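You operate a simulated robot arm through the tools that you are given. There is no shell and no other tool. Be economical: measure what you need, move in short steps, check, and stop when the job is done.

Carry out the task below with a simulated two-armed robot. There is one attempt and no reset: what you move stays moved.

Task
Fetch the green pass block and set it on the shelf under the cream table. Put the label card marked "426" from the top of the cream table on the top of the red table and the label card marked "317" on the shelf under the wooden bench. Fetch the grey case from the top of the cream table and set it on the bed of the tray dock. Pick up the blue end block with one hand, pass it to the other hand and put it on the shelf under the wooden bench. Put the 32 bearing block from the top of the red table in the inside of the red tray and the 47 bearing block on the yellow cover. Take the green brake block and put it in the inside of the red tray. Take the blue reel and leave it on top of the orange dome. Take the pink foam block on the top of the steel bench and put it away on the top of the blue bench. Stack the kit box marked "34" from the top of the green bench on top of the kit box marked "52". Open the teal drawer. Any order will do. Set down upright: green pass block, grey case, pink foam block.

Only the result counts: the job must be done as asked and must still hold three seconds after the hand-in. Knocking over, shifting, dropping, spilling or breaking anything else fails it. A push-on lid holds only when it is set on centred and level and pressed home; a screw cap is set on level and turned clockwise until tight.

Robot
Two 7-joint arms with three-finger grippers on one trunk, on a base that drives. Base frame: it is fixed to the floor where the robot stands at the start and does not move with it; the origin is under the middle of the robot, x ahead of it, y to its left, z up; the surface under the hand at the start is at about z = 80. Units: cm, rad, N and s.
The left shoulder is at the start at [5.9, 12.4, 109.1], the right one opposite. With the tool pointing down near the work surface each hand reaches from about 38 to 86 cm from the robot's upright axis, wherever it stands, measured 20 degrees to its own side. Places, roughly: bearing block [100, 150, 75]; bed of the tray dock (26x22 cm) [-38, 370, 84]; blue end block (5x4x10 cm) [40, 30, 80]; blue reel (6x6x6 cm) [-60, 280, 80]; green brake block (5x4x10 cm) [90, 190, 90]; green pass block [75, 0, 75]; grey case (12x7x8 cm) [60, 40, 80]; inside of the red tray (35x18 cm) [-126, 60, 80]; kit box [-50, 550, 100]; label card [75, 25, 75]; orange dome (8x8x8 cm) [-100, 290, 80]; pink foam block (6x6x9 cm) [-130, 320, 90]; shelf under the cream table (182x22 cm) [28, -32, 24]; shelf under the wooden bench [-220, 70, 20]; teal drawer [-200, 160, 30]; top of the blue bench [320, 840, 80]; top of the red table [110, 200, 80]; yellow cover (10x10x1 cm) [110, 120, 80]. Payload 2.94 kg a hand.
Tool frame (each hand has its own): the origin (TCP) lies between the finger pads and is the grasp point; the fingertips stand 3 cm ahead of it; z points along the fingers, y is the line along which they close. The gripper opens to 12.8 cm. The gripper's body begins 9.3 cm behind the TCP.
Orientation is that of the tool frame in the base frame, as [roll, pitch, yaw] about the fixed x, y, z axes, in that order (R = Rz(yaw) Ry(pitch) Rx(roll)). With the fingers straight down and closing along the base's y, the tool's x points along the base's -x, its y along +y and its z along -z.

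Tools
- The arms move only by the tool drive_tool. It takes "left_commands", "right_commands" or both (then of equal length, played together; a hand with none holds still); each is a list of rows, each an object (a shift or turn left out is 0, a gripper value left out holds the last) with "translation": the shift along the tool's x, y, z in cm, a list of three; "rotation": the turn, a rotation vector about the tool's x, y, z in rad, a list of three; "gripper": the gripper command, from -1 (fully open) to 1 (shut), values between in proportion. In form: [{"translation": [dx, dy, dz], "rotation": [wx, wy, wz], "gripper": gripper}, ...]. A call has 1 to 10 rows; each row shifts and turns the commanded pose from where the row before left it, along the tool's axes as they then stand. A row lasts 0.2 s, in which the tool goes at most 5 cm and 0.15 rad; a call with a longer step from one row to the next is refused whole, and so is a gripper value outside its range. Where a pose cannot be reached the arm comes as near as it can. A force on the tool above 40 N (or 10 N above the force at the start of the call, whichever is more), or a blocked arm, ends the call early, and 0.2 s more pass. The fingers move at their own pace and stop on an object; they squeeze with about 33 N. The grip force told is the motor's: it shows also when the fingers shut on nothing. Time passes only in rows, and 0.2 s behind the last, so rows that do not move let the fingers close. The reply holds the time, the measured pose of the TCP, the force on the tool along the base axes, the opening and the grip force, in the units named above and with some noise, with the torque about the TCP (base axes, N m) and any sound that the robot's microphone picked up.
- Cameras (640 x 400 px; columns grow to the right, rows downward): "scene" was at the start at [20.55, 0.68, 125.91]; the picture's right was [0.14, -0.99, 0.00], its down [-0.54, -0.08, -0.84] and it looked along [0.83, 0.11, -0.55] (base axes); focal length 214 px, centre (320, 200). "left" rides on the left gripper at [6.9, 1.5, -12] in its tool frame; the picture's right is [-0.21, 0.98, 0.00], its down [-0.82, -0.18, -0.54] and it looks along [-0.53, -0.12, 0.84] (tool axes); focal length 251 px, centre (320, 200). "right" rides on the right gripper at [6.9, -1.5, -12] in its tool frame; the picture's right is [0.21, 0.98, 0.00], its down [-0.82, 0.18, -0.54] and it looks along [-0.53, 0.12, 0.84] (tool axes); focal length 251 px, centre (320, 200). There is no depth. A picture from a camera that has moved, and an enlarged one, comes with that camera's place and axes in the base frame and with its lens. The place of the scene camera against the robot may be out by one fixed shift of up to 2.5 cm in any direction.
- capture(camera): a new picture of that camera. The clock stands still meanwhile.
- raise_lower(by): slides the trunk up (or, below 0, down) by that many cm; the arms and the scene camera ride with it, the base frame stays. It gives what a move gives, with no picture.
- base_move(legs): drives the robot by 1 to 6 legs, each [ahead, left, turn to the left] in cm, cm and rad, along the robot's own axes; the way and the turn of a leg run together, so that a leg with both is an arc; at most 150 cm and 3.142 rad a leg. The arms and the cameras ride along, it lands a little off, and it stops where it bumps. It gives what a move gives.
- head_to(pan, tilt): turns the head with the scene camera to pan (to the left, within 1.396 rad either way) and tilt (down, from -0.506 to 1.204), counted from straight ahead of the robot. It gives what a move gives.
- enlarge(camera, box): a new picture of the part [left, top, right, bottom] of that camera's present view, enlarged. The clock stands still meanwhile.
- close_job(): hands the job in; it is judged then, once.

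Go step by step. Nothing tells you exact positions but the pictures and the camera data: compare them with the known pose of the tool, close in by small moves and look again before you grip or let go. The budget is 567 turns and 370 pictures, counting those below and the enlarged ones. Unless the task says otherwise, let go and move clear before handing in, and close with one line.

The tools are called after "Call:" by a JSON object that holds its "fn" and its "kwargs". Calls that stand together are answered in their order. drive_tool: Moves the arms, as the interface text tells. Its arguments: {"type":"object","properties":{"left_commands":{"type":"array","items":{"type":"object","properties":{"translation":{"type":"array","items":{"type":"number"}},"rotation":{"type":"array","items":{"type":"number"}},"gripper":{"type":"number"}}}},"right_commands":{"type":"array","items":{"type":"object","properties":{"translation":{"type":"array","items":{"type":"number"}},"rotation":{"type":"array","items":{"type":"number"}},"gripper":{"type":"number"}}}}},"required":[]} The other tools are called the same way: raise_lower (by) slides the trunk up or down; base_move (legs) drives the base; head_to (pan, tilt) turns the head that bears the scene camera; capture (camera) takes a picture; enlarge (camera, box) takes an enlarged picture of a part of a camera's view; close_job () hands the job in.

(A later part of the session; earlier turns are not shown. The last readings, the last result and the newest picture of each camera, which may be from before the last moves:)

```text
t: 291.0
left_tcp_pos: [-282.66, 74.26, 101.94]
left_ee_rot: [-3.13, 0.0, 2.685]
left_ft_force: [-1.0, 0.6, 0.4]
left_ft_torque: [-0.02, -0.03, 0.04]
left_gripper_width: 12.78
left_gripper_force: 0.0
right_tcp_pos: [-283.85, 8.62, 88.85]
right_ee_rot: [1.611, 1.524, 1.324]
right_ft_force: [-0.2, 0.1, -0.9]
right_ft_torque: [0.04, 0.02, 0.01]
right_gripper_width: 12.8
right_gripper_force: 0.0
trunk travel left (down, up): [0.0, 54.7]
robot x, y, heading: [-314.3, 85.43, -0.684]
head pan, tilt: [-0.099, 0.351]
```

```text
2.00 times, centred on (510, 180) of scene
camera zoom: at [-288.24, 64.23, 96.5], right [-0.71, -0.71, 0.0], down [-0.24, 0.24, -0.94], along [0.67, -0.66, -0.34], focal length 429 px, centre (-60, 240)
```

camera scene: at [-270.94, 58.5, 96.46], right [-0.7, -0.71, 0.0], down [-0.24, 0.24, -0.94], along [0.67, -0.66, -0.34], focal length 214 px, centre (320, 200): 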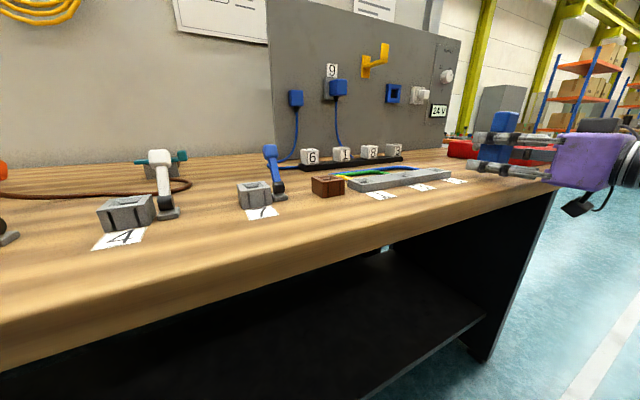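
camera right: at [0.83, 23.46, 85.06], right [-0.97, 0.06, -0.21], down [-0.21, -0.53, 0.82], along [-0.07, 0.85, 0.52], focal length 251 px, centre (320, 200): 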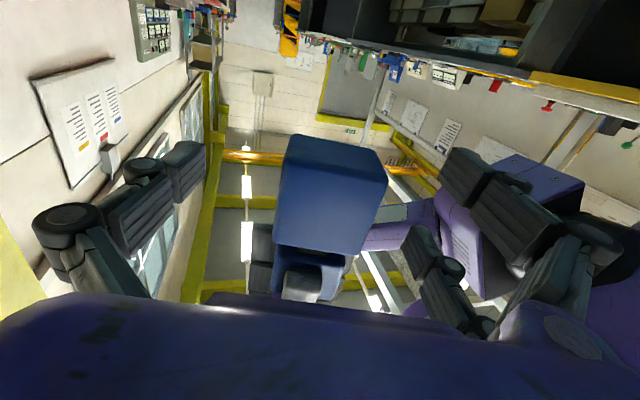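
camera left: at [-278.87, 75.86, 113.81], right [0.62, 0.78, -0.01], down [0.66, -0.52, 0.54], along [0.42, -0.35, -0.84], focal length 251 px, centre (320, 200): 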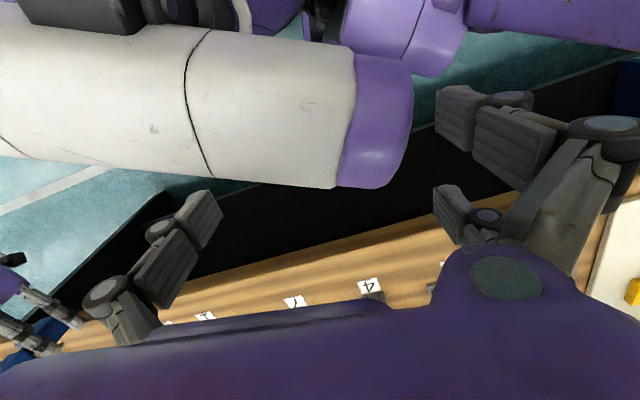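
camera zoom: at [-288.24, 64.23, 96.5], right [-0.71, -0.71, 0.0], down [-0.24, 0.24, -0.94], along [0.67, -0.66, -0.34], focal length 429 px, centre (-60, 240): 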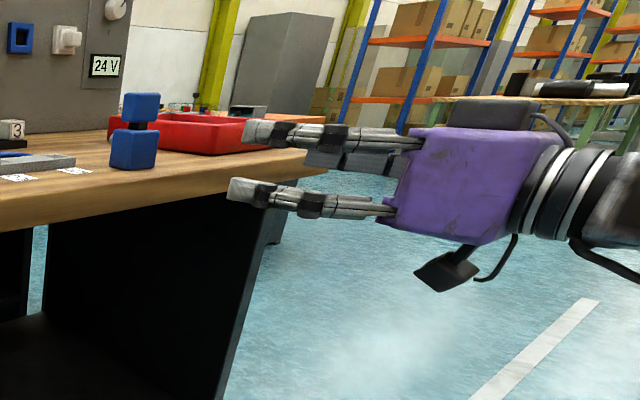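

The block stands cleanly at about (-266.4, 3). I'll raise the trunk and turn the right hand fingers-down for a grip on the head from above.

Call:
{"fn": "raise_lower", "kwargs": {"by": 32}}

Call:
{"fn": "drive_tool", "kwargs": {"right_commands": [{"rotation": [0, 0.15, 0]}, {"rotation": [0, 0.15, 0]}, {"rotation": [0, 0.15, 0]}, {"rotation": [0, 0.15, 0]}, {"rotation": [0, 0.15, 0]}, {"rotation": [0, 0.15, 0]}, {"rotation": [0, 0.15, 0]}, {"rotation": [0, 0.15, 0]}, {"rotation": [0, 0.15, 0]}, {"rotation": [0, 0.15, 0]}]}}

Call:
{"fn": "head_to", "kwargs": {"pan": -0.3, "tilt": 0.6}}

Call:
{"fn": "capture", "kwargs": {"camera": "scene"}}

```text
t: 294.2
left_tcp_pos: [-282.67, 74.36, 133.92]
left_ee_rot: [-3.129, 0.0, 2.684]
left_ft_force: [0.0, 0.0, 0.0]
left_ft_torque: [0.02, -0.01, 0.01]
left_gripper_width: 12.8
left_gripper_force: 0.1
right_tcp_pos: [-283.75, 8.57, 120.75]
right_ee_rot: [1.635, 1.52, 1.35]
right_ft_force: [0.6, 0.1, 1.5]
right_ft_torque: [0.0, 0.03, 0.0]
right_gripper_width: 12.8
right_gripper_force: 0.0
trunk travel left (down, up): [-32.0, 22.7]
robot x, y, heading: [-314.56, 86.16, -0.684]
head pan, tilt: [-0.099, 0.351]
```

```text
t: 296.4
left_tcp_pos: [-282.7, 74.28, 133.86]
left_ee_rot: [-3.13, 0.0, 2.685]
left_ft_force: [0.1, 0.1, 0.3]
left_ft_torque: [-0.03, 0.01, 0.02]
left_gripper_width: 12.81
left_gripper_force: 0.0
right_tcp_pos: [-284.38, 9.17, 117.82]
right_ee_rot: [2.54, 1.485, 2.254]
right_ft_force: [0.2, 0.4, -0.1]
right_ft_torque: [0.01, -0.02, 0.03]
right_gripper_width: 12.79
right_gripper_force: 0.1
right hand out of reach, approached as far as the arm can: row 1, 2, 3, 4, 5, 6, 7, 8, 9, 10
trunk travel left (down, up): [-32.0, 22.7]
robot x, y, heading: [-314.91, 85.7, -0.688]
head pan, tilt: [-0.099, 0.351]
```

```text
t: 297.1
left_tcp_pos: [-282.6, 74.38, 133.75]
left_ee_rot: [-3.129, 0.001, 2.684]
left_ft_force: [0.3, -0.1, -0.6]
left_ft_torque: [-0.02, -0.01, 0.01]
left_gripper_width: 12.8
left_gripper_force: 0.1
right_tcp_pos: [-284.31, 9.08, 117.9]
right_ee_rot: [2.54, 1.486, 2.252]
right_ft_force: [0.7, -0.6, -0.6]
right_ft_torque: [-0.02, 0.0, 0.01]
right_gripper_width: 12.79
right_gripper_force: 0.1
trunk travel left (down, up): [-32.0, 22.7]
robot x, y, heading: [-314.84, 86.09, -0.687]
head pan, tilt: [-0.3, 0.6]
```

```text
247 pictures are left
camera scene: at [-297.67, 69.77, 127.13], right [-0.83, -0.55, 0.0], down [-0.31, 0.47, -0.83], along [0.46, -0.69, -0.56], focal length 214 px, centre (320, 200)
```

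scene: 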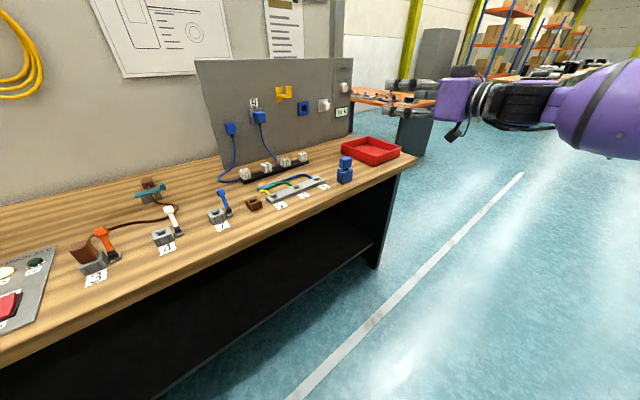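

The hand is at its outer limit, so I'll bring it inward first and then rotate fingers-down.

Call:
{"fn": "drive_tool", "kwargs": {"right_commands": [{"translation": [0, 4, -2]}, {"translation": [0, 4, -2]}, {"translation": [0, 4, -2]}, {"translation": [0, 4, -2]}, {"translation": [0, 4, -2]}, {"rotation": [0, 0.15, 0]}, {"rotation": [0, 0.15, 0]}, {"rotation": [0, 0.15, 0]}, {"rotation": [0, 0.15, 0]}, {"rotation": [0, 0.15, 0]}]}}

Call:
{"fn": "drive_tool", "kwargs": {"right_commands": [{"rotation": [0, 0.15, 0]}, {"rotation": [0, 0.15, 0]}, {"rotation": [0, 0.15, 0]}, {"rotation": [0, 0.15, 0]}, {"rotation": [0, 0.13, 0]}]}}

Call:
{"fn": "capture", "kwargs": {"camera": "scene"}}

```text
t: 299.3
left_tcp_pos: [-282.58, 74.37, 133.93]
left_ee_rot: [-3.128, 0.001, 2.685]
left_ft_force: [-0.3, 0.5, 0.0]
left_ft_torque: [-0.02, 0.02, 0.0]
left_gripper_width: 12.8
left_gripper_force: 0.1
right_tcp_pos: [-288.17, 31.13, 119.48]
right_ee_rot: [3.079, 0.746, 2.813]
right_ft_force: [-0.3, -0.2, 0.8]
right_ft_torque: [-0.01, 0.0, -0.02]
right_gripper_width: 12.8
right_gripper_force: 0.1
trunk travel left (down, up): [-32.0, 22.7]
robot x, y, heading: [-314.59, 86.07, -0.686]
head pan, tilt: [-0.3, 0.6]
```

```text
t: 300.5
left_tcp_pos: [-282.47, 74.34, 133.84]
left_ee_rot: [-3.127, -0.001, 2.685]
left_ft_force: [0.5, -0.3, -0.3]
left_ft_torque: [-0.01, 0.03, 0.01]
left_gripper_width: 12.81
left_gripper_force: 0.0
right_tcp_pos: [-288.16, 31.23, 119.54]
right_ee_rot: [3.093, 0.02, 2.854]
right_ft_force: [0.1, -0.6, 0.2]
right_ft_torque: [0.02, -0.01, 0.04]
right_gripper_width: 12.83
right_gripper_force: 0.0
trunk travel left (down, up): [-32.0, 22.7]
robot x, y, heading: [-314.73, 85.54, -0.686]
head pan, tilt: [-0.3, 0.6]
```

```text
246 pictures are left
camera scene: at [-297.58, 69.78, 127.11], right [-0.83, -0.55, 0.0], down [-0.31, 0.47, -0.82], along [0.46, -0.69, -0.57], focal length 214 px, centre (320, 200)
```

scene: 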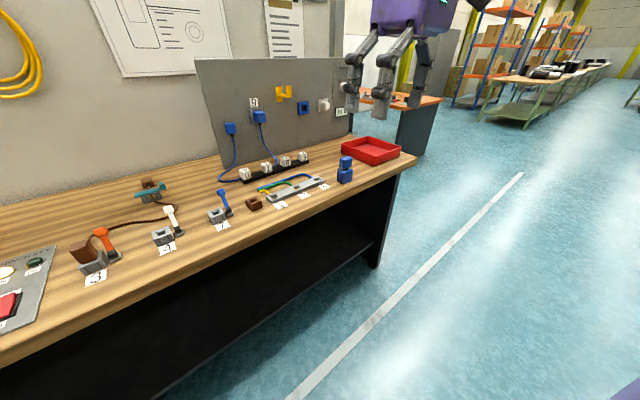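

Call:
{"fn": "drive_tool", "kwargs": {"right_commands": [{"rotation": [0.05, 0.02, 0.1]}, {"rotation": [0, 0, 0.15]}, {"rotation": [0, 0, 0.15]}, {"rotation": [0, 0, 0.15]}, {"rotation": [0, 0, 0.15]}, {"rotation": [0, 0, 0.15]}, {"rotation": [0, 0, 0.15]}, {"rotation": [0, 0, 0.15]}, {"rotation": [0, 0, 0.15]}, {"rotation": [0, 0, 0.15]}]}}

Call:
{"fn": "base_move", "kwargs": {"legs": [[35.6, -13.5, 0]]}}

Call:
{"fn": "capture", "kwargs": {"camera": "right"}}

Call:
{"fn": "capture", "kwargs": {"camera": "scene"}}

```text
t: 302.7
left_tcp_pos: [-282.63, 74.38, 133.85]
left_ee_rot: [-3.129, 0.0, 2.685]
left_ft_force: [0.0, 0.2, 0.0]
left_ft_torque: [0.0, -0.02, 0.01]
left_gripper_width: 12.83
left_gripper_force: 0.0
right_tcp_pos: [-288.23, 31.08, 119.49]
right_ee_rot: [-3.139, 0.0, 1.4]
right_ft_force: [0.3, -0.3, 0.3]
right_ft_torque: [0.0, 0.02, 0.02]
right_gripper_width: 12.81
right_gripper_force: 0.0
trunk travel left (down, up): [-32.0, 22.7]
robot x, y, heading: [-314.38, 85.42, -0.681]
head pan, tilt: [-0.3, 0.6]
```

```text
t: 305.2
left_tcp_pos: [-263.09, 41.32, 133.88]
left_ee_rot: [-3.13, 0.001, 2.684]
left_ft_force: [-0.1, 0.2, -0.8]
left_ft_torque: [0.03, 0.0, 0.02]
left_gripper_width: 12.78
left_gripper_force: 0.1
right_tcp_pos: [-268.48, -1.95, 119.42]
right_ee_rot: [-3.139, 0.0, 1.405]
right_ft_force: [0.0, -0.2, -0.2]
right_ft_torque: [0.0, 0.02, 0.04]
right_gripper_width: 12.8
right_gripper_force: 0.2
trunk travel left (down, up): [-32.0, 22.7]
robot x, y, heading: [-295.05, 52.16, -0.683]
head pan, tilt: [-0.3, 0.6]
```

```text
245 pictures are left
camera right: at [-268.88, 5.11, 131.56], right [1.0, 0.05, 0.0], down [0.04, -0.84, 0.54], along [0.03, -0.54, -0.84], focal length 251 px, centre (320, 200)
```

right: 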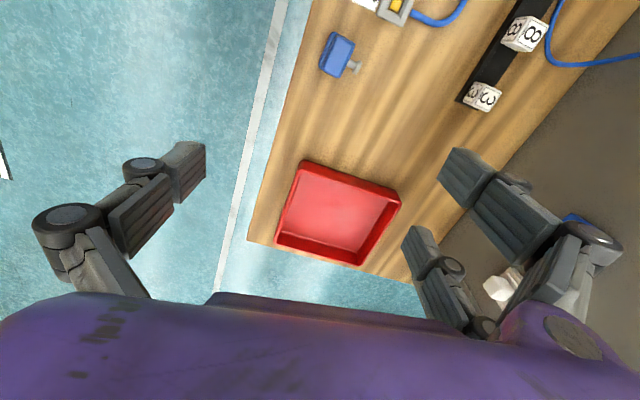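

```text
244 pictures are left
camera scene: at [-278.05, 36.64, 127.13], right [-0.83, -0.55, 0.0], down [-0.31, 0.47, -0.83], along [0.46, -0.69, -0.56], focal length 214 px, centre (320, 200)
```

scene: 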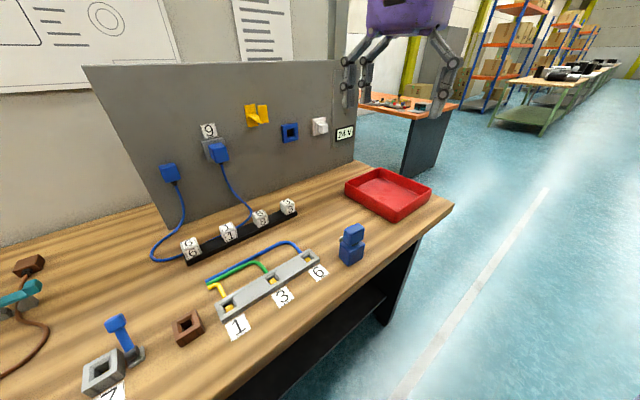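

Call:
{"fn": "enlarge", "kwargs": {"camera": "right", "box": [300, 20, 380, 90]}}

```text
5.71 times, centred on (340, 55) of right
camera zoom: at [-268.88, 5.11, 131.56], right [1.0, 0.05, 0.0], down [0.04, -0.84, 0.54], along [0.03, -0.54, -0.84], focal length 1437 px, centre (206, 1029)
```

zoom: 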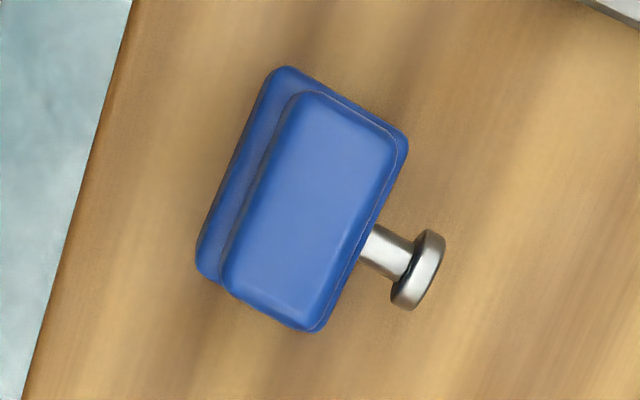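

The head is at (-266.3, 3.2) with its long axis at 70°. I'll align the yaw, move over it and descend partway.

Call:
{"fn": "drive_tool", "kwargs": {"right_commands": [{"rotation": [0, 0, 0.087]}, {"rotation": [0, 0, 0.087]}, {"translation": [2.8, 0.18, 0]}, {"translation": [2.8, 0.18, 0]}, {"translation": [0, 0, 4.8]}, {"translation": [0, 0, 4.8]}, {"translation": [0, 0, 4.8]}, {"translation": [0, 0, 4.8]}]}}

Call:
{"fn": "capture", "kwargs": {"camera": "right"}}

```text
t: 307.0
left_tcp_pos: [-263.05, 41.12, 133.89]
left_ee_rot: [-3.129, 0.0, 2.684]
left_ft_force: [-0.4, -0.4, 0.1]
left_ft_torque: [0.01, 0.01, -0.02]
left_gripper_width: 12.8
left_gripper_force: 0.1
right_tcp_pos: [-266.51, 3.31, 100.22]
right_ee_rot: [-3.14, -0.001, 1.232]
right_ft_force: [0.5, -0.1, 0.3]
right_ft_torque: [0.04, 0.01, 0.01]
right_gripper_width: 12.8
right_gripper_force: 0.1
trunk travel left (down, up): [-32.0, 22.7]
robot x, y, heading: [-295.06, 52.43, -0.68]
head pan, tilt: [-0.3, 0.6]
```

```text
242 pictures are left
camera right: at [-265.59, 10.25, 112.23], right [0.99, -0.12, 0.0], down [-0.1, -0.84, 0.54], along [-0.07, -0.54, -0.84], focal length 251 px, centre (320, 200)
```

right: 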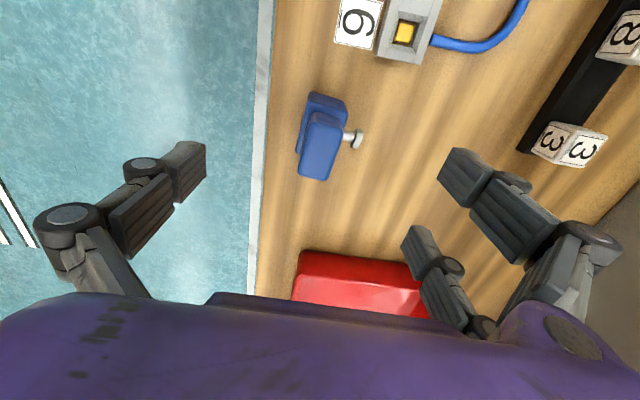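

Call:
{"fn": "drive_tool", "kwargs": {"right_commands": [{"translation": [0.3, 0, 0], "gripper": 0.05}, {"gripper": 0.05}, {"translation": [0, 0, 3.3]}, {"translation": [0, 0, 3.2]}, {"gripper": 0.6}, {"gripper": 1}, {"gripper": 1}, {"gripper": 1}]}}

Call:
{"fn": "capture", "kwargs": {"camera": "right"}}

```text
t: 308.8
left_tcp_pos: [-263.02, 41.2, 133.92]
left_ee_rot: [-3.128, 0.0, 2.685]
left_ft_force: [-0.2, -0.6, 0.5]
left_ft_torque: [0.01, -0.05, 0.02]
left_gripper_width: 12.8
left_gripper_force: 0.1
right_tcp_pos: [-266.35, 3.47, 93.87]
right_ee_rot: [-3.14, 0.001, 1.231]
right_ft_force: [0.0, 0.1, 0.3]
right_ft_torque: [0.07, 0.03, -0.01]
right_gripper_width: 2.47
right_gripper_force: 33.2
trunk travel left (down, up): [-32.0, 22.7]
robot x, y, heading: [-294.81, 52.29, -0.682]
head pan, tilt: [-0.3, 0.6]
```

```text
241 pictures are left
camera right: at [-265.39, 10.6, 105.87], right [0.99, -0.12, 0.0], down [-0.1, -0.83, 0.54], along [-0.07, -0.54, -0.84], focal length 251 px, centre (320, 200)
```

right: 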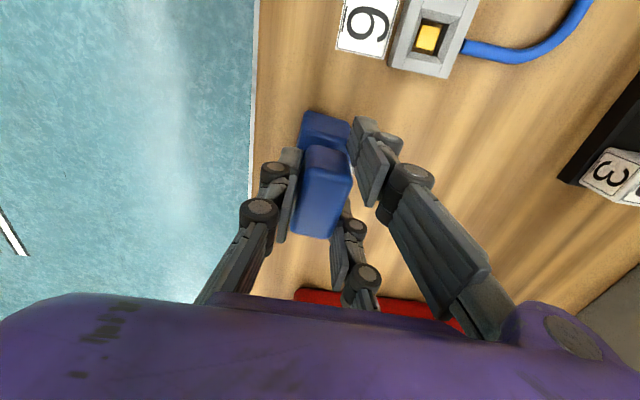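

The head is gripped again, this time from above. I'll lift, back away from the bench, lower the trunk and look at the shelf.

Call:
{"fn": "drive_tool", "kwargs": {"right_commands": [{"translation": [0, 0, -2]}, {"translation": [0, 0, -4]}, {"translation": [0, 0, -4]}, {"translation": [0, 0, -4]}]}}

Call:
{"fn": "base_move", "kwargs": {"legs": [[-45, -10, 0]]}}

Call:
{"fn": "raise_lower", "kwargs": {"by": -30}}

Call:
{"fn": "head_to", "kwargs": {"pan": 0.3, "tilt": 0.6}}

Call:
{"fn": "capture", "kwargs": {"camera": "scene"}}

```text
t: 309.8
left_tcp_pos: [-263.02, 41.33, 133.87]
left_ee_rot: [-3.13, 0.001, 2.685]
left_ft_force: [-0.1, 0.3, -1.0]
left_ft_torque: [0.02, -0.01, -0.02]
left_gripper_width: 12.79
left_gripper_force: 0.0
right_tcp_pos: [-266.25, 3.39, 107.94]
right_ee_rot: [-3.142, 0.003, 1.232]
right_ft_force: [-0.7, 0.5, -3.6]
right_ft_torque: [-0.03, 0.03, -0.02]
right_gripper_width: 2.46
right_gripper_force: 33.5
trunk travel left (down, up): [-32.0, 22.7]
robot x, y, heading: [-294.72, 52.58, -0.68]
head pan, tilt: [-0.3, 0.6]
```

```text
t: 312.5
left_tcp_pos: [-303.81, 61.53, 133.87]
left_ee_rot: [-3.131, 0.001, 2.681]
left_ft_force: [-0.3, -0.5, -0.3]
left_ft_torque: [0.07, -0.04, -0.01]
left_gripper_width: 12.79
left_gripper_force: 0.1
right_tcp_pos: [-307.09, 23.74, 107.9]
right_ee_rot: [-3.14, 0.001, 1.229]
right_ft_force: [0.6, -0.1, -3.4]
right_ft_torque: [0.03, -0.02, 0.04]
right_gripper_width: 2.48
right_gripper_force: 33.1
trunk travel left (down, up): [-32.0, 22.7]
robot x, y, heading: [-335.73, 72.97, -0.688]
head pan, tilt: [-0.3, 0.6]
```

```text
t: 315.5
left_tcp_pos: [-298.49, 57.4, 101.29]
left_ee_rot: [3.136, -0.106, 2.682]
left_ft_force: [-0.6, -0.4, 0.5]
left_ft_torque: [-0.02, 0.01, 0.01]
left_gripper_width: 12.79
left_gripper_force: 0.0
right_tcp_pos: [-307.1, 23.75, 78.01]
right_ee_rot: [-3.14, 0.0, 1.229]
right_ft_force: [-0.9, 0.0, -2.3]
right_ft_torque: [0.02, -0.01, 0.0]
right_gripper_width: 2.42
right_gripper_force: 33.4
trunk travel left (down, up): [-2.0, 52.7]
robot x, y, heading: [-335.92, 73.03, -0.682]
head pan, tilt: [-0.3, 0.6]
```

```text
t: 316.5
left_tcp_pos: [-298.61, 57.42, 101.23]
left_ee_rot: [3.134, -0.106, 2.684]
left_ft_force: [-0.7, -0.3, -0.4]
left_ft_torque: [0.01, 0.0, -0.02]
left_gripper_width: 12.83
left_gripper_force: 0.0
right_tcp_pos: [-307.12, 23.86, 77.82]
right_ee_rot: [-3.14, 0.001, 1.23]
right_ft_force: [-0.5, 0.1, -2.3]
right_ft_torque: [0.04, 0.0, 0.03]
right_gripper_width: 2.41
right_gripper_force: 33.1
trunk travel left (down, up): [-2.0, 52.7]
robot x, y, heading: [-335.64, 72.82, -0.685]
head pan, tilt: [0.3, 0.6]
```

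```text
240 pictures are left
camera scene: at [-307.85, 54.82, 95.36], right [-0.38, -0.93, 0.0], down [-0.52, 0.21, -0.82], along [0.76, -0.31, -0.57], focal length 214 px, centre (320, 200)
```

scene: 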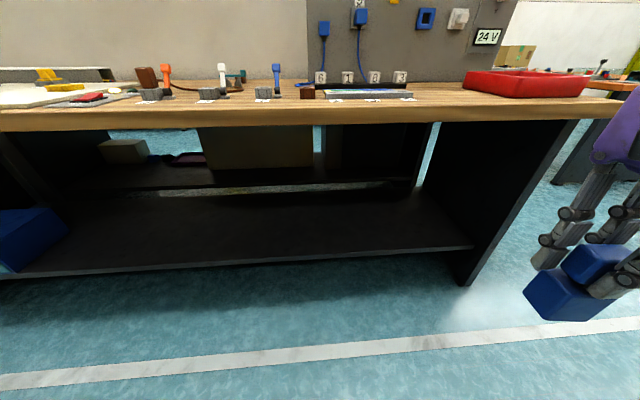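

The shelf front is about 18 cm behind the bench edge. I'll turn the hand to a neutral yaw for more reach and lower it in the free space first.

Call:
{"fn": "drive_tool", "kwargs": {"right_commands": [{"rotation": [0, 0, -0.15], "translation": [0, 0, 2]}, {"rotation": [0, 0, -0.15], "translation": [0, 0, 3]}, {"rotation": [0, 0, -0.15], "translation": [0, 0, 3]}, {"rotation": [0, 0, -0.15], "translation": [0, 0, 3]}, {"rotation": [0, 0, -0.15], "translation": [0, 0, 3]}, {"rotation": [0, 0, -0.15], "translation": [0, 0, 3]}, {"rotation": [0, 0, -0.15], "translation": [0, 0, 3]}, {"rotation": [0, 0, -0.15], "translation": [0, 0, 3]}, {"rotation": [0, 0, -0.1], "translation": [0, 0, 4]}, {"translation": [0, 0, 4]}]}}

Call:
{"fn": "capture", "kwargs": {"camera": "scene"}}

```text
t: 318.7
left_tcp_pos: [-298.5, 57.26, 100.95]
left_ee_rot: [3.134, -0.106, 2.682]
left_ft_force: [-0.2, -0.2, -0.8]
left_ft_torque: [0.0, -0.05, -0.01]
left_gripper_width: 12.78
left_gripper_force: 0.1
right_tcp_pos: [-307.27, 23.7, 46.68]
right_ee_rot: [-3.138, 0.0, 2.529]
right_ft_force: [0.1, -0.2, -3.6]
right_ft_torque: [0.0, 0.04, 0.01]
right_gripper_width: 2.46
right_gripper_force: 33.2
trunk travel left (down, up): [-2.0, 52.7]
robot x, y, heading: [-335.42, 73.21, -0.679]
head pan, tilt: [0.3, 0.6]
```

```text
239 pictures are left
camera scene: at [-307.81, 54.8, 95.35], right [-0.38, -0.93, 0.0], down [-0.52, 0.21, -0.82], along [0.76, -0.31, -0.57], focal length 214 px, centre (320, 200)
```

scene: 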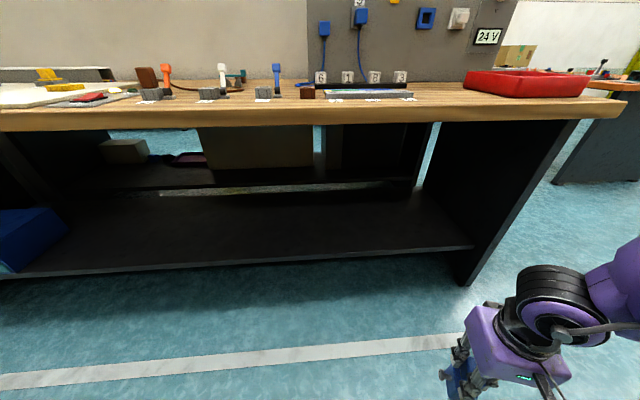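

Call:
{"fn": "drive_tool", "kwargs": {"right_commands": [{"translation": [-4.5, -0.3, 0]}, {"translation": [-4.5, -0.3, 0]}, {"translation": [-4.5, -0.3, 0]}, {"translation": [-4.5, -0.3, 0]}]}}

```text
t: 319.7
left_tcp_pos: [-298.46, 57.33, 101.14]
left_ee_rot: [3.132, -0.105, 2.682]
left_ft_force: [-0.4, 0.7, 0.0]
left_ft_torque: [-0.03, -0.03, -0.04]
left_gripper_width: 12.79
left_gripper_force: 0.1
right_tcp_pos: [-293.89, 12.56, 47.04]
right_ee_rot: [-3.138, -0.004, 2.528]
right_ft_force: [-0.5, -0.5, -2.7]
right_ft_torque: [0.01, -0.02, 0.03]
right_gripper_width: 2.44
right_gripper_force: 32.9
right hand out of reach, approached as far as the arm can: row 4
trunk travel left (down, up): [-2.0, 52.7]
robot x, y, heading: [-335.53, 73.36, -0.692]
head pan, tilt: [0.3, 0.6]
```

I'll lower the block a bit more, turn the robot to face the bench squarely so the reach counts, and check the position.

Call:
{"fn": "drive_tool", "kwargs": {"right_commands": [{"translation": [0, 0, 4]}, {"translation": [0, 0, 4]}, {"translation": [0, 0, 2]}]}}

Call:
{"fn": "base_move", "kwargs": {"legs": [[0, 0, 0.42]]}}

Call:
{"fn": "capture", "kwargs": {"camera": "right"}}

Call:
{"fn": "capture", "kwargs": {"camera": "scene"}}

```text
t: 320.5
left_tcp_pos: [-298.6, 57.37, 101.1]
left_ee_rot: [3.136, -0.106, 2.683]
left_ft_force: [-0.1, 1.1, 0.1]
left_ft_torque: [0.0, 0.01, -0.01]
left_gripper_width: 12.79
left_gripper_force: 0.1
right_tcp_pos: [-296.3, 11.75, 40.09]
right_ee_rot: [-3.139, -0.001, 2.527]
right_ft_force: [0.2, 0.0, -3.5]
right_ft_torque: [-0.02, 0.05, -0.02]
right_gripper_width: 2.46
right_gripper_force: 32.6
right hand out of reach, approached as far as the arm can: row 1, 2, 3
trunk travel left (down, up): [-2.0, 52.7]
robot x, y, heading: [-335.72, 72.94, -0.691]
head pan, tilt: [0.3, 0.6]
```

```text
t: 322.2
left_tcp_pos: [-295.39, 74.13, 101.16]
left_ee_rot: [3.134, -0.108, 3.113]
left_ft_force: [-0.4, 0.7, 0.1]
left_ft_torque: [-0.01, -0.05, 0.0]
left_gripper_width: 12.82
left_gripper_force: 0.0
right_tcp_pos: [-274.31, 33.83, 40.03]
right_ee_rot: [-3.139, -0.001, 2.955]
right_ft_force: [0.0, 0.5, -3.3]
right_ft_torque: [-0.03, 0.03, -0.03]
right_gripper_width: 2.43
right_gripper_force: 32.7
trunk travel left (down, up): [-2.0, 52.7]
robot x, y, heading: [-335.82, 73.39, -0.261]
head pan, tilt: [0.3, 0.6]
```

```text
238 pictures are left
camera right: at [-281.37, 33.52, 52.04], right [-0.03, 1.0, 0.0], down [0.84, 0.03, 0.54], along [0.54, 0.02, -0.84], focal length 251 px, centre (320, 200)
```

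right: 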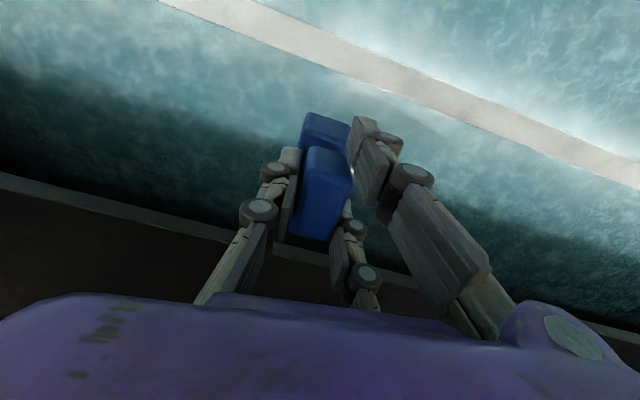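

```text
237 pictures are left
camera scene: at [-302.75, 67.24, 95.36], right [0.04, -1.0, 0.0], down [-0.56, -0.02, -0.82], along [0.82, 0.03, -0.57], focal length 214 px, centre (320, 200)
```

scene: 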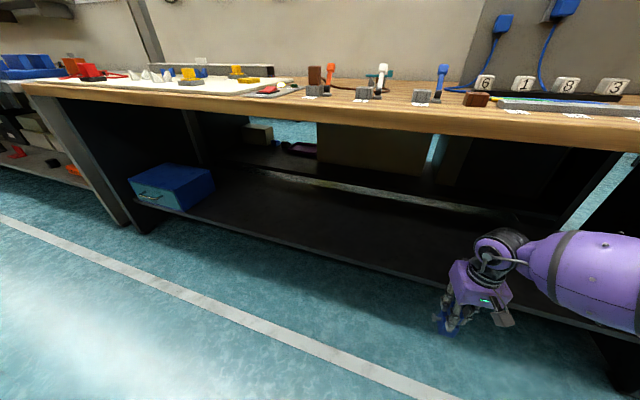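

The teal drawer is visible at the left end of this shelf. I'll drive in so the block is over the shelf.

Call:
{"fn": "base_move", "kwargs": {"legs": [[32, -3, 0]]}}

Call:
{"fn": "capture", "kwargs": {"camera": "right"}}

Call:
{"fn": "capture", "kwargs": {"camera": "scene"}}

```text
t: 324.2
left_tcp_pos: [-267.66, 64.09, 101.29]
left_ee_rot: [3.134, -0.107, 3.107]
left_ft_force: [0.9, 0.5, -0.4]
left_ft_torque: [0.03, 0.03, 0.02]
left_gripper_width: 12.83
left_gripper_force: 0.0
right_tcp_pos: [-248.51, 23.52, 38.14]
right_ee_rot: [-3.131, -0.041, 2.956]
right_ft_force: [0.0, 0.6, -3.7]
right_ft_torque: [-0.02, 0.01, -0.02]
right_gripper_width: 2.45
right_gripper_force: 33.2
trunk travel left (down, up): [-2.0, 52.7]
robot x, y, heading: [-308.0, 63.07, -0.265]
head pan, tilt: [0.3, 0.6]
stopped in leg 1: the robot was blocked; the commanded pose is now the measured one
```

```text
236 pictures are left
camera right: at [-255.09, 23.39, 50.45], right [-0.03, 1.0, 0.0], down [0.86, 0.03, 0.5], along [0.5, 0.01, -0.86], focal length 251 px, centre (320, 200)
```

right: 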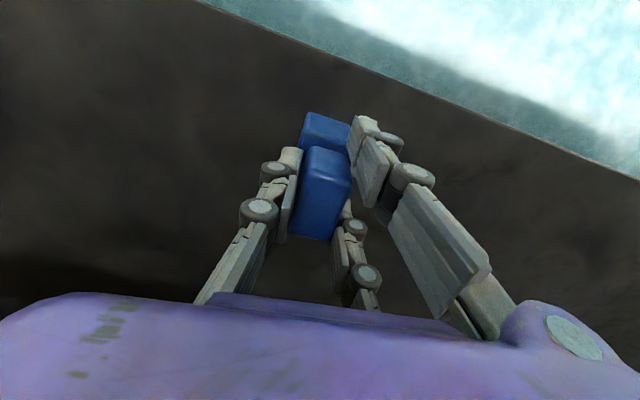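

```text
235 pictures are left
camera scene: at [-275.05, 57.1, 95.38], right [0.04, -1.0, 0.0], down [-0.56, -0.02, -0.83], along [0.82, 0.03, -0.56], focal length 214 px, centre (320, 200)
```

scene: 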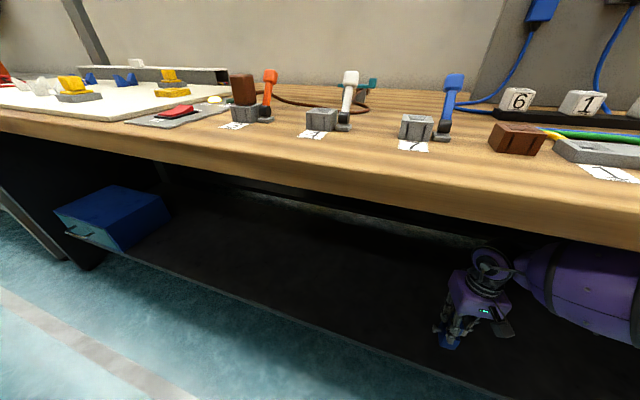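

The forearm touched the bench's underside, but the block is already about 6 cm inside the shelf front. I'll ease back 1 cm and lower it.

Call:
{"fn": "base_move", "kwargs": {"legs": [[-1.2, 0, 0]]}}

Call:
{"fn": "drive_tool", "kwargs": {"right_commands": [{"translation": [0, 0, 2.5]}, {"translation": [0, 0, 2.5]}, {"translation": [0, 0, 1.5]}, {"translation": [0, 0, 0.5]}, {"translation": [0, 0, 0.5]}]}}

Call:
{"fn": "capture", "kwargs": {"camera": "right"}}

```text
t: 324.9
left_tcp_pos: [-268.76, 64.44, 101.29]
left_ee_rot: [3.134, -0.106, 3.107]
left_ft_force: [-0.9, 0.7, 0.8]
left_ft_torque: [-0.05, -0.07, -0.02]
left_gripper_width: 12.81
left_gripper_force: 0.1
right_tcp_pos: [-249.6, 23.9, 38.34]
right_ee_rot: [-3.132, -0.039, 2.957]
right_ft_force: [0.0, 0.2, -3.5]
right_ft_torque: [0.0, 0.04, 0.0]
right_gripper_width: 2.43
right_gripper_force: 33.1
trunk travel left (down, up): [-2.0, 52.7]
robot x, y, heading: [-309.04, 63.2, -0.26]
head pan, tilt: [0.3, 0.6]
```

```text
t: 326.1
left_tcp_pos: [-268.77, 64.32, 101.13]
left_ee_rot: [3.135, -0.107, 3.106]
left_ft_force: [-0.4, 0.2, 0.6]
left_ft_torque: [0.04, -0.01, -0.01]
left_gripper_width: 12.81
left_gripper_force: 0.1
right_tcp_pos: [-250.84, 23.42, 35.96]
right_ee_rot: [-3.135, -0.039, 2.957]
right_ft_force: [1.1, -0.2, -2.3]
right_ft_torque: [0.0, 0.01, -0.01]
right_gripper_width: 2.47
right_gripper_force: 33.3
right hand out of reach, approached as far as the arm can: row 1, 2, 3, 5
trunk travel left (down, up): [-2.0, 52.7]
robot x, y, heading: [-309.24, 63.59, -0.261]
head pan, tilt: [0.3, 0.6]
```

```text
234 pictures are left
camera right: at [-257.46, 23.25, 48.29], right [-0.03, 1.0, 0.0], down [0.86, 0.03, 0.51], along [0.51, 0.02, -0.86], focal length 251 px, centre (320, 200)
```

right: 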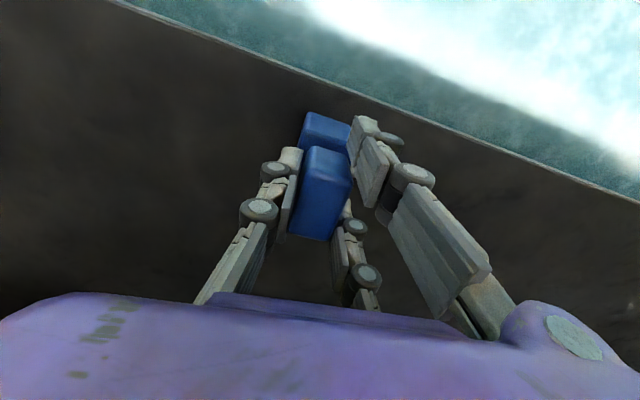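

Call:
{"fn": "base_move", "kwargs": {"legs": [[-8, 0, 0]]}}

Call:
{"fn": "raise_lower", "kwargs": {"by": -2}}

Call:
{"fn": "drive_tool", "kwargs": {"right_commands": [{"translation": [3, 0, 0]}, {"translation": [3, 0, 1]}, {"translation": [0, 0, 1]}]}}

Call:
{"fn": "head_to", "kwargs": {"pan": -0.6, "tilt": 0.6}}

Call:
{"fn": "capture", "kwargs": {"camera": "scene"}}

```text
t: 327.2
left_tcp_pos: [-276.52, 66.55, 101.26]
left_ee_rot: [3.136, -0.106, 3.108]
left_ft_force: [-0.6, 0.6, -0.6]
left_ft_torque: [-0.02, -0.05, -0.02]
left_gripper_width: 12.8
left_gripper_force: 0.1
right_tcp_pos: [-258.51, 25.53, 36.02]
right_ee_rot: [-3.135, -0.037, 2.955]
right_ft_force: [-0.5, 0.4, -2.8]
right_ft_torque: [-0.01, -0.01, 0.02]
right_gripper_width: 2.49
right_gripper_force: 32.7
trunk travel left (down, up): [-2.0, 52.7]
robot x, y, heading: [-316.65, 65.5, -0.265]
head pan, tilt: [0.3, 0.6]
```

```text
t: 327.9
left_tcp_pos: [-276.36, 66.41, 99.2]
left_ee_rot: [3.135, -0.106, 3.106]
left_ft_force: [-0.4, 0.3, 0.0]
left_ft_torque: [0.02, 0.0, 0.01]
left_gripper_width: 12.79
left_gripper_force: 0.1
right_tcp_pos: [-258.35, 25.4, 34.73]
right_ee_rot: [-3.136, -0.035, 2.956]
right_ft_force: [0.8, 0.2, -2.8]
right_ft_torque: [-0.02, 0.01, -0.01]
right_gripper_width: 2.44
right_gripper_force: 33.3
trunk travel left (down, up): [0.0, 54.7]
robot x, y, heading: [-316.9, 65.53, -0.261]
head pan, tilt: [0.3, 0.6]
```

```text
t: 328.7
left_tcp_pos: [-276.44, 66.34, 99.25]
left_ee_rot: [3.134, -0.106, 3.106]
left_ft_force: [-0.5, -0.3, 0.6]
left_ft_torque: [-0.01, 0.02, 0.03]
left_gripper_width: 12.78
left_gripper_force: 0.1
right_tcp_pos: [-264.29, 26.59, 32.94]
right_ee_rot: [-3.134, -0.035, 2.953]
right_ft_force: [0.3, 1.2, -4.2]
right_ft_torque: [-0.04, 0.03, 0.0]
right_gripper_width: 2.46
right_gripper_force: 33.2
trunk travel left (down, up): [0.0, 54.7]
robot x, y, heading: [-316.5, 65.41, -0.263]
head pan, tilt: [0.3, 0.6]
```

```text
t: 329.9
left_tcp_pos: [-276.41, 66.41, 99.21]
left_ee_rot: [3.136, -0.108, 3.107]
left_ft_force: [-0.2, -0.3, 0.8]
left_ft_torque: [0.0, 0.02, -0.03]
left_gripper_width: 12.81
left_gripper_force: 0.0
right_tcp_pos: [-264.28, 26.66, 32.97]
right_ee_rot: [-3.136, -0.035, 2.955]
right_ft_force: [0.7, -0.6, -3.1]
right_ft_torque: [-0.02, -0.04, -0.05]
right_gripper_width: 2.48
right_gripper_force: 32.4
trunk travel left (down, up): [0.0, 54.7]
robot x, y, heading: [-316.85, 65.4, -0.264]
head pan, tilt: [-0.6, 0.6]
```

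```text
233 pictures are left
camera scene: at [-286.71, 52.4, 94.2], right [-0.76, -0.65, 0.0], down [-0.37, 0.43, -0.82], along [0.54, -0.63, -0.57], focal length 214 px, centre (320, 200)
```

scene: 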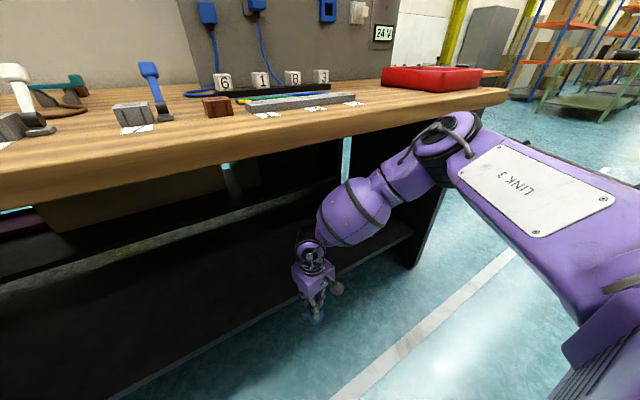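

The elbow, which is high, meets the bench edge. I'll tilt the hand 0.4 rad forward to gain depth; the block will still settle upright from that angle.

Call:
{"fn": "drive_tool", "kwargs": {"right_commands": [{"rotation": [0, -0.13, 0]}, {"rotation": [0, -0.13, 0]}, {"rotation": [0, -0.14, 0]}, {"translation": [-3.7, 0, 1.5]}, {"translation": [-3.7, 0, 1.5]}]}}

Call:
{"fn": "base_move", "kwargs": {"legs": [[7, 0, 0]]}}

Call:
{"fn": "capture", "kwargs": {"camera": "right"}}

Call:
{"fn": "capture", "kwargs": {"camera": "scene"}}

```text
t: 331.3
left_tcp_pos: [-276.68, 66.52, 99.13]
left_ee_rot: [3.136, -0.105, 3.106]
left_ft_force: [-0.7, 0.4, 0.2]
left_ft_torque: [0.0, -0.01, -0.01]
left_gripper_width: 12.79
left_gripper_force: 0.1
right_tcp_pos: [-256.57, 25.41, 33.07]
right_ee_rot: [-3.138, 0.369, 2.955]
right_ft_force: [-14.0, 2.2, 24.4]
right_ft_torque: [-0.25, 0.83, -0.2]
right_gripper_width: 2.44
right_gripper_force: 33.2
trunk travel left (down, up): [0.0, 54.7]
robot x, y, heading: [-316.51, 65.47, -0.265]
head pan, tilt: [-0.6, 0.6]
stopped in row 5 (right hand): the force on the tool passed its limit at 42 N (the readings are from after the stop); the commanded pose is now the measured one
```

```text
t: 332.0
left_tcp_pos: [-275.68, 66.2, 99.31]
left_ee_rot: [3.136, -0.103, 3.105]
left_ft_force: [0.9, 0.4, 0.0]
left_ft_torque: [-0.01, -0.03, 0.0]
left_gripper_width: 12.8
left_gripper_force: 0.0
right_tcp_pos: [-255.17, 25.13, 33.32]
right_ee_rot: [3.14, 0.375, 2.955]
right_ft_force: [-12.6, 1.9, 21.2]
right_ft_torque: [-0.03, 1.03, -0.09]
right_gripper_width: 2.57
right_gripper_force: 32.6
trunk travel left (down, up): [0.0, 54.7]
robot x, y, heading: [-315.5, 65.06, -0.261]
head pan, tilt: [-0.6, 0.6]
stopped in leg 1: the force on the tool passed its limit at 50 N (the readings are from after the stop); the commanded pose is now the measured one
```

```text
232 pictures are left
camera right: at [-266.12, 25.62, 42.04], right [-0.02, 1.0, -0.08], down [0.59, 0.07, 0.8], along [0.81, -0.03, -0.59], focal length 251 px, centre (320, 200)
```

right: 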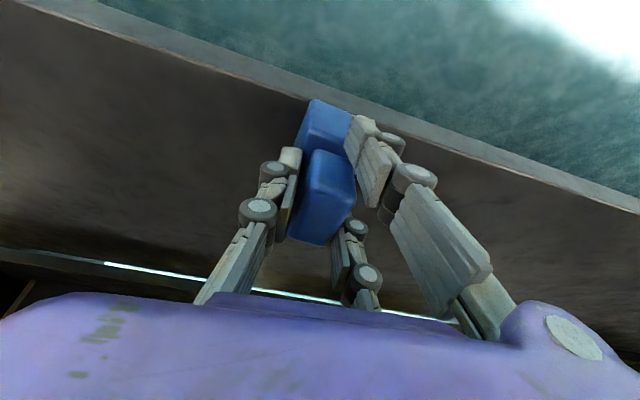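

```text
231 pictures are left
camera scene: at [-285.87, 52.13, 94.27], right [-0.76, -0.65, 0.0], down [-0.37, 0.43, -0.83], along [0.54, -0.63, -0.56], focal length 214 px, centre (320, 200)
```

scene: 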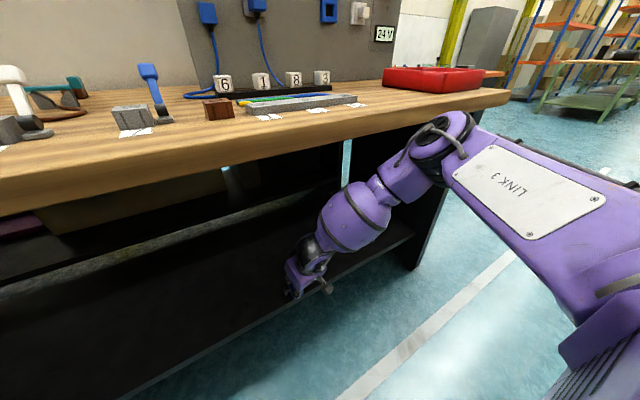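

The block's lower edge met the shelf front, so the shelf is at z≈24. I'm raising 3 cm and moving in again.

Call:
{"fn": "drive_tool", "kwargs": {"right_commands": [{"translation": [-0.5, 0, -1.4]}, {"translation": [-0.6, 0, -1.4]}]}}

Call:
{"fn": "base_move", "kwargs": {"legs": [[7.5, 0, 0]]}}

Call:
{"fn": "capture", "kwargs": {"camera": "right"}}

```text
t: 332.6
left_tcp_pos: [-275.4, 66.06, 99.3]
left_ee_rot: [3.133, -0.105, 3.106]
left_ft_force: [1.0, -0.3, -0.9]
left_ft_torque: [0.03, 0.0, 0.0]
left_gripper_width: 12.82
left_gripper_force: 0.0
right_tcp_pos: [-255.21, 25.05, 36.17]
right_ee_rot: [3.141, 0.371, 2.957]
right_ft_force: [-0.6, 1.0, -3.4]
right_ft_torque: [0.02, 0.03, -0.01]
right_gripper_width: 2.46
right_gripper_force: 33.5
trunk travel left (down, up): [0.0, 54.7]
robot x, y, heading: [-315.69, 64.99, -0.268]
head pan, tilt: [-0.6, 0.6]
```

```text
t: 333.7
left_tcp_pos: [-269.88, 64.66, 99.4]
left_ee_rot: [3.136, -0.103, 3.095]
left_ft_force: [0.9, 0.6, -0.6]
left_ft_torque: [0.01, 0.0, 0.0]
left_gripper_width: 12.79
left_gripper_force: 0.0
right_tcp_pos: [-252.81, 23.54, 34.25]
right_ee_rot: [-3.134, 0.316, 2.955]
right_ft_force: [1.2, -0.6, -3.4]
right_ft_torque: [0.02, 0.05, 0.01]
right_gripper_width: 2.45
right_gripper_force: 33.1
trunk travel left (down, up): [0.0, 54.7]
robot x, y, heading: [-310.24, 64.32, -0.273]
head pan, tilt: [-0.6, 0.6]
stopped in leg 1: the robot was blocked; the commanded pose is now the measured one
```

```text
230 pictures are left
camera right: at [-263.15, 24.0, 43.49], right [-0.02, 1.0, -0.07], down [0.64, 0.07, 0.77], along [0.77, -0.03, -0.64], focal length 251 px, centre (320, 200)
```

right: 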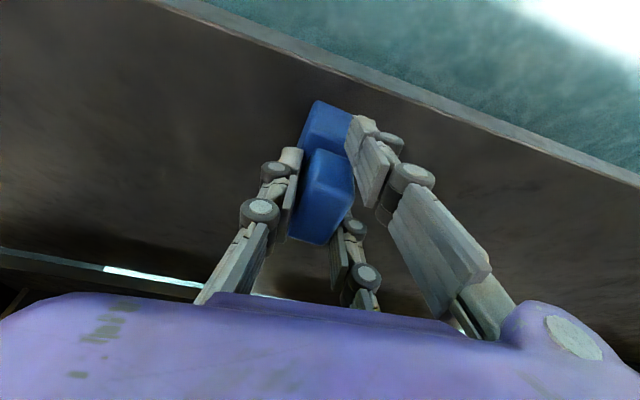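

The block's base is now about 5 cm inside the shelf front. I'll ease the contact, lower until it touches and release.

Call:
{"fn": "base_move", "kwargs": {"legs": [[-0.8, 0, 0]]}}

Call:
{"fn": "drive_tool", "kwargs": {"right_commands": [{"translation": [0.1, 0, 0.35]}, {"translation": [0.1, 0, 0.35]}, {"translation": [0.1, 0, 0.35]}, {"translation": [0.1, 0, 0.35]}, {"translation": [0.1, 0, 0.35]}, {"translation": [0.1, 0, 0.35]}]}}

Call:
{"fn": "capture", "kwargs": {"camera": "right"}}

```text
t: 334.4
left_tcp_pos: [-270.49, 64.76, 99.24]
left_ee_rot: [3.136, -0.106, 3.098]
left_ft_force: [-0.1, 0.6, -0.9]
left_ft_torque: [0.02, -0.04, -0.01]
left_gripper_width: 12.81
left_gripper_force: 0.1
right_tcp_pos: [-253.14, 23.71, 34.14]
right_ee_rot: [-3.136, 0.32, 2.955]
right_ft_force: [-0.1, -0.1, -2.8]
right_ft_torque: [0.0, 0.04, -0.01]
right_gripper_width: 2.43
right_gripper_force: 33.1
trunk travel left (down, up): [0.0, 54.7]
robot x, y, heading: [-310.67, 63.98, -0.27]
head pan, tilt: [-0.6, 0.6]
```

```text
t: 335.4
left_tcp_pos: [-270.71, 64.83, 99.3]
left_ee_rot: [3.138, -0.104, 3.097]
left_ft_force: [0.0, 0.1, -0.1]
left_ft_torque: [0.02, 0.04, 0.02]
left_gripper_width: 12.78
left_gripper_force: 0.1
right_tcp_pos: [-253.0, 23.76, 33.45]
right_ee_rot: [-3.141, 0.326, 2.95]
right_ft_force: [-10.3, 1.3, 23.9]
right_ft_torque: [-0.14, 0.99, -0.11]
right_gripper_width: 2.52
right_gripper_force: 32.7
trunk travel left (down, up): [0.0, 54.7]
robot x, y, heading: [-310.27, 63.83, -0.274]
head pan, tilt: [-0.6, 0.6]
stopped in row 4 (right hand): the force on the tool passed its limit at 42 N (the readings are from after the stop); the commanded pose is now the measured one
```

```text
229 pictures are left
camera right: at [-263.44, 24.29, 42.61], right [-0.01, 1.0, -0.07], down [0.63, 0.06, 0.78], along [0.78, -0.03, -0.63], focal length 251 px, centre (320, 200)
```

right: 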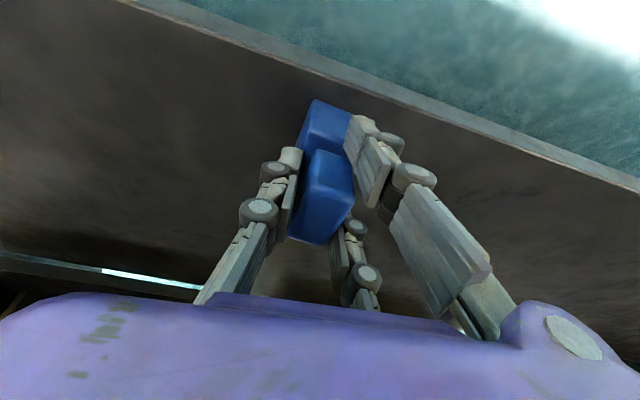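

Call:
{"fn": "drive_tool", "kwargs": {"right_commands": [{"gripper": 0.4}, {"gripper": 0}, {"gripper": -0.3}, {"gripper": -0.3}]}}

Call:
{"fn": "capture", "kwargs": {"camera": "right"}}

```text
t: 336.4
left_tcp_pos: [-270.44, 64.79, 99.39]
left_ee_rot: [3.137, -0.105, 3.098]
left_ft_force: [0.0, 0.8, -0.4]
left_ft_torque: [0.04, 0.02, -0.02]
left_gripper_width: 12.8
left_gripper_force: 0.0
right_tcp_pos: [-252.94, 23.66, 33.23]
right_ee_rot: [-3.137, 0.323, 2.954]
right_ft_force: [1.1, 0.9, -0.2]
right_ft_torque: [-0.04, -0.03, 0.02]
right_gripper_width: 8.31
right_gripper_force: 0.1
trunk travel left (down, up): [0.0, 54.7]
robot x, y, heading: [-310.96, 64.16, -0.271]
head pan, tilt: [-0.6, 0.6]
```

```text
228 pictures are left
camera right: at [-263.39, 24.24, 42.38], right [-0.02, 1.0, -0.07], down [0.63, 0.07, 0.77], along [0.78, -0.03, -0.63], focal length 251 px, centre (320, 200)
```

right: 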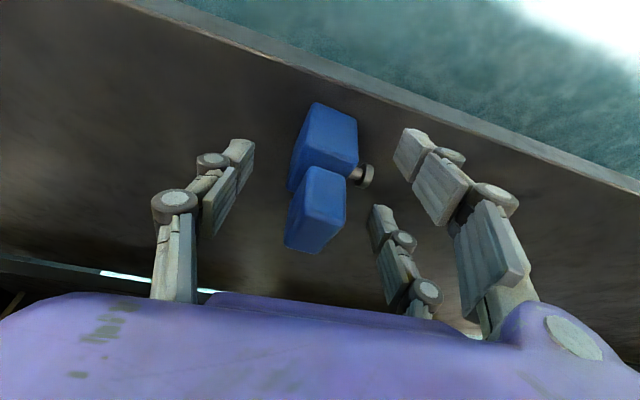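

The end block stands upright on the shelf. I'm opening fully and backing out.

Call:
{"fn": "drive_tool", "kwargs": {"right_commands": [{"gripper": -1}, {"gripper": -1}, {"translation": [0, 0, -2]}, {"translation": [0, 0, -3]}, {"translation": [0, 0, -3]}, {"translation": [0, 0, -3]}]}}

Call:
{"fn": "base_move", "kwargs": {"legs": [[-30, 0, 0]]}}

Call:
{"fn": "head_to", "kwargs": {"pan": 0.2, "tilt": 0.6}}

Call:
{"fn": "capture", "kwargs": {"camera": "scene"}}

Call:
{"fn": "enlarge", "kwargs": {"camera": "scene", "box": [280, 130, 480, 255]}}

```text
t: 337.6
left_tcp_pos: [-270.59, 64.99, 99.32]
left_ee_rot: [3.138, -0.104, 3.096]
left_ft_force: [0.0, 0.7, 0.2]
left_ft_torque: [-0.05, -0.02, -0.03]
left_gripper_width: 12.79
left_gripper_force: 0.1
right_tcp_pos: [-257.28, 24.2, 38.77]
right_ee_rot: [-3.13, 0.287, 2.951]
right_ft_force: [0.4, 1.2, 0.3]
right_ft_torque: [-0.03, -0.03, -0.01]
right_gripper_width: 12.81
right_gripper_force: 0.0
trunk travel left (down, up): [0.0, 54.7]
robot x, y, heading: [-310.9, 64.59, -0.273]
head pan, tilt: [-0.6, 0.6]
stopped in row 5 (right hand): the force on the tool passed its limit at 46 N (the readings are from after the stop); the commanded pose is now the measured one
```

```text
t: 339.6
left_tcp_pos: [-299.43, 72.7, 99.28]
left_ee_rot: [3.137, -0.104, 3.091]
left_ft_force: [0.2, 1.1, -0.2]
left_ft_torque: [0.0, 0.0, 0.0]
left_gripper_width: 12.82
left_gripper_force: 0.0
right_tcp_pos: [-285.95, 31.9, 38.67]
right_ee_rot: [-3.135, 0.289, 2.947]
right_ft_force: [-0.5, 0.5, -0.4]
right_ft_torque: [0.0, 0.01, 0.0]
right_gripper_width: 12.79
right_gripper_force: 0.2
trunk travel left (down, up): [0.0, 54.7]
robot x, y, heading: [-339.67, 71.98, -0.273]
head pan, tilt: [-0.6, 0.6]
```

```text
t: 340.7
left_tcp_pos: [-299.17, 72.65, 99.32]
left_ee_rot: [3.136, -0.104, 3.092]
left_ft_force: [0.7, -0.7, 0.5]
left_ft_torque: [0.02, 0.0, -0.01]
left_gripper_width: 12.82
left_gripper_force: 0.0
right_tcp_pos: [-285.96, 31.89, 38.71]
right_ee_rot: [-3.134, 0.287, 2.949]
right_ft_force: [-1.2, -0.2, -0.6]
right_ft_torque: [0.03, -0.01, 0.01]
right_gripper_width: 12.79
right_gripper_force: 0.1
trunk travel left (down, up): [0.0, 54.7]
robot x, y, heading: [-339.76, 72.47, -0.274]
head pan, tilt: [0.201, 0.6]
```

```text
227 pictures are left
camera scene: at [-308.3, 60.22, 94.29], right [-0.61, -0.79, 0.0], down [-0.44, 0.34, -0.83], along [0.66, -0.5, -0.56], focal length 214 px, centre (320, 200)
```

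scene: 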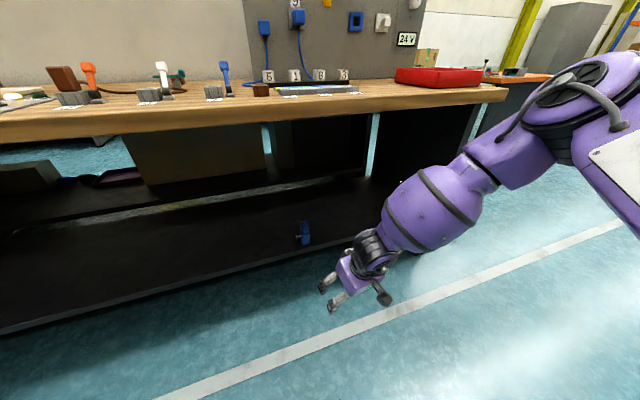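

```text
3.20 times, centred on (380, 192) of scene
camera zoom: at [-308.3, 60.22, 94.29], right [-0.61, -0.79, 0.0], down [-0.44, 0.34, -0.83], along [0.66, -0.5, -0.56], focal length 686 px, centre (128, 224)
```

zoom: 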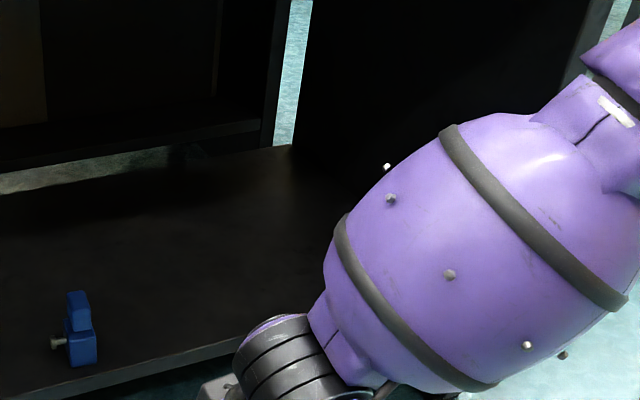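

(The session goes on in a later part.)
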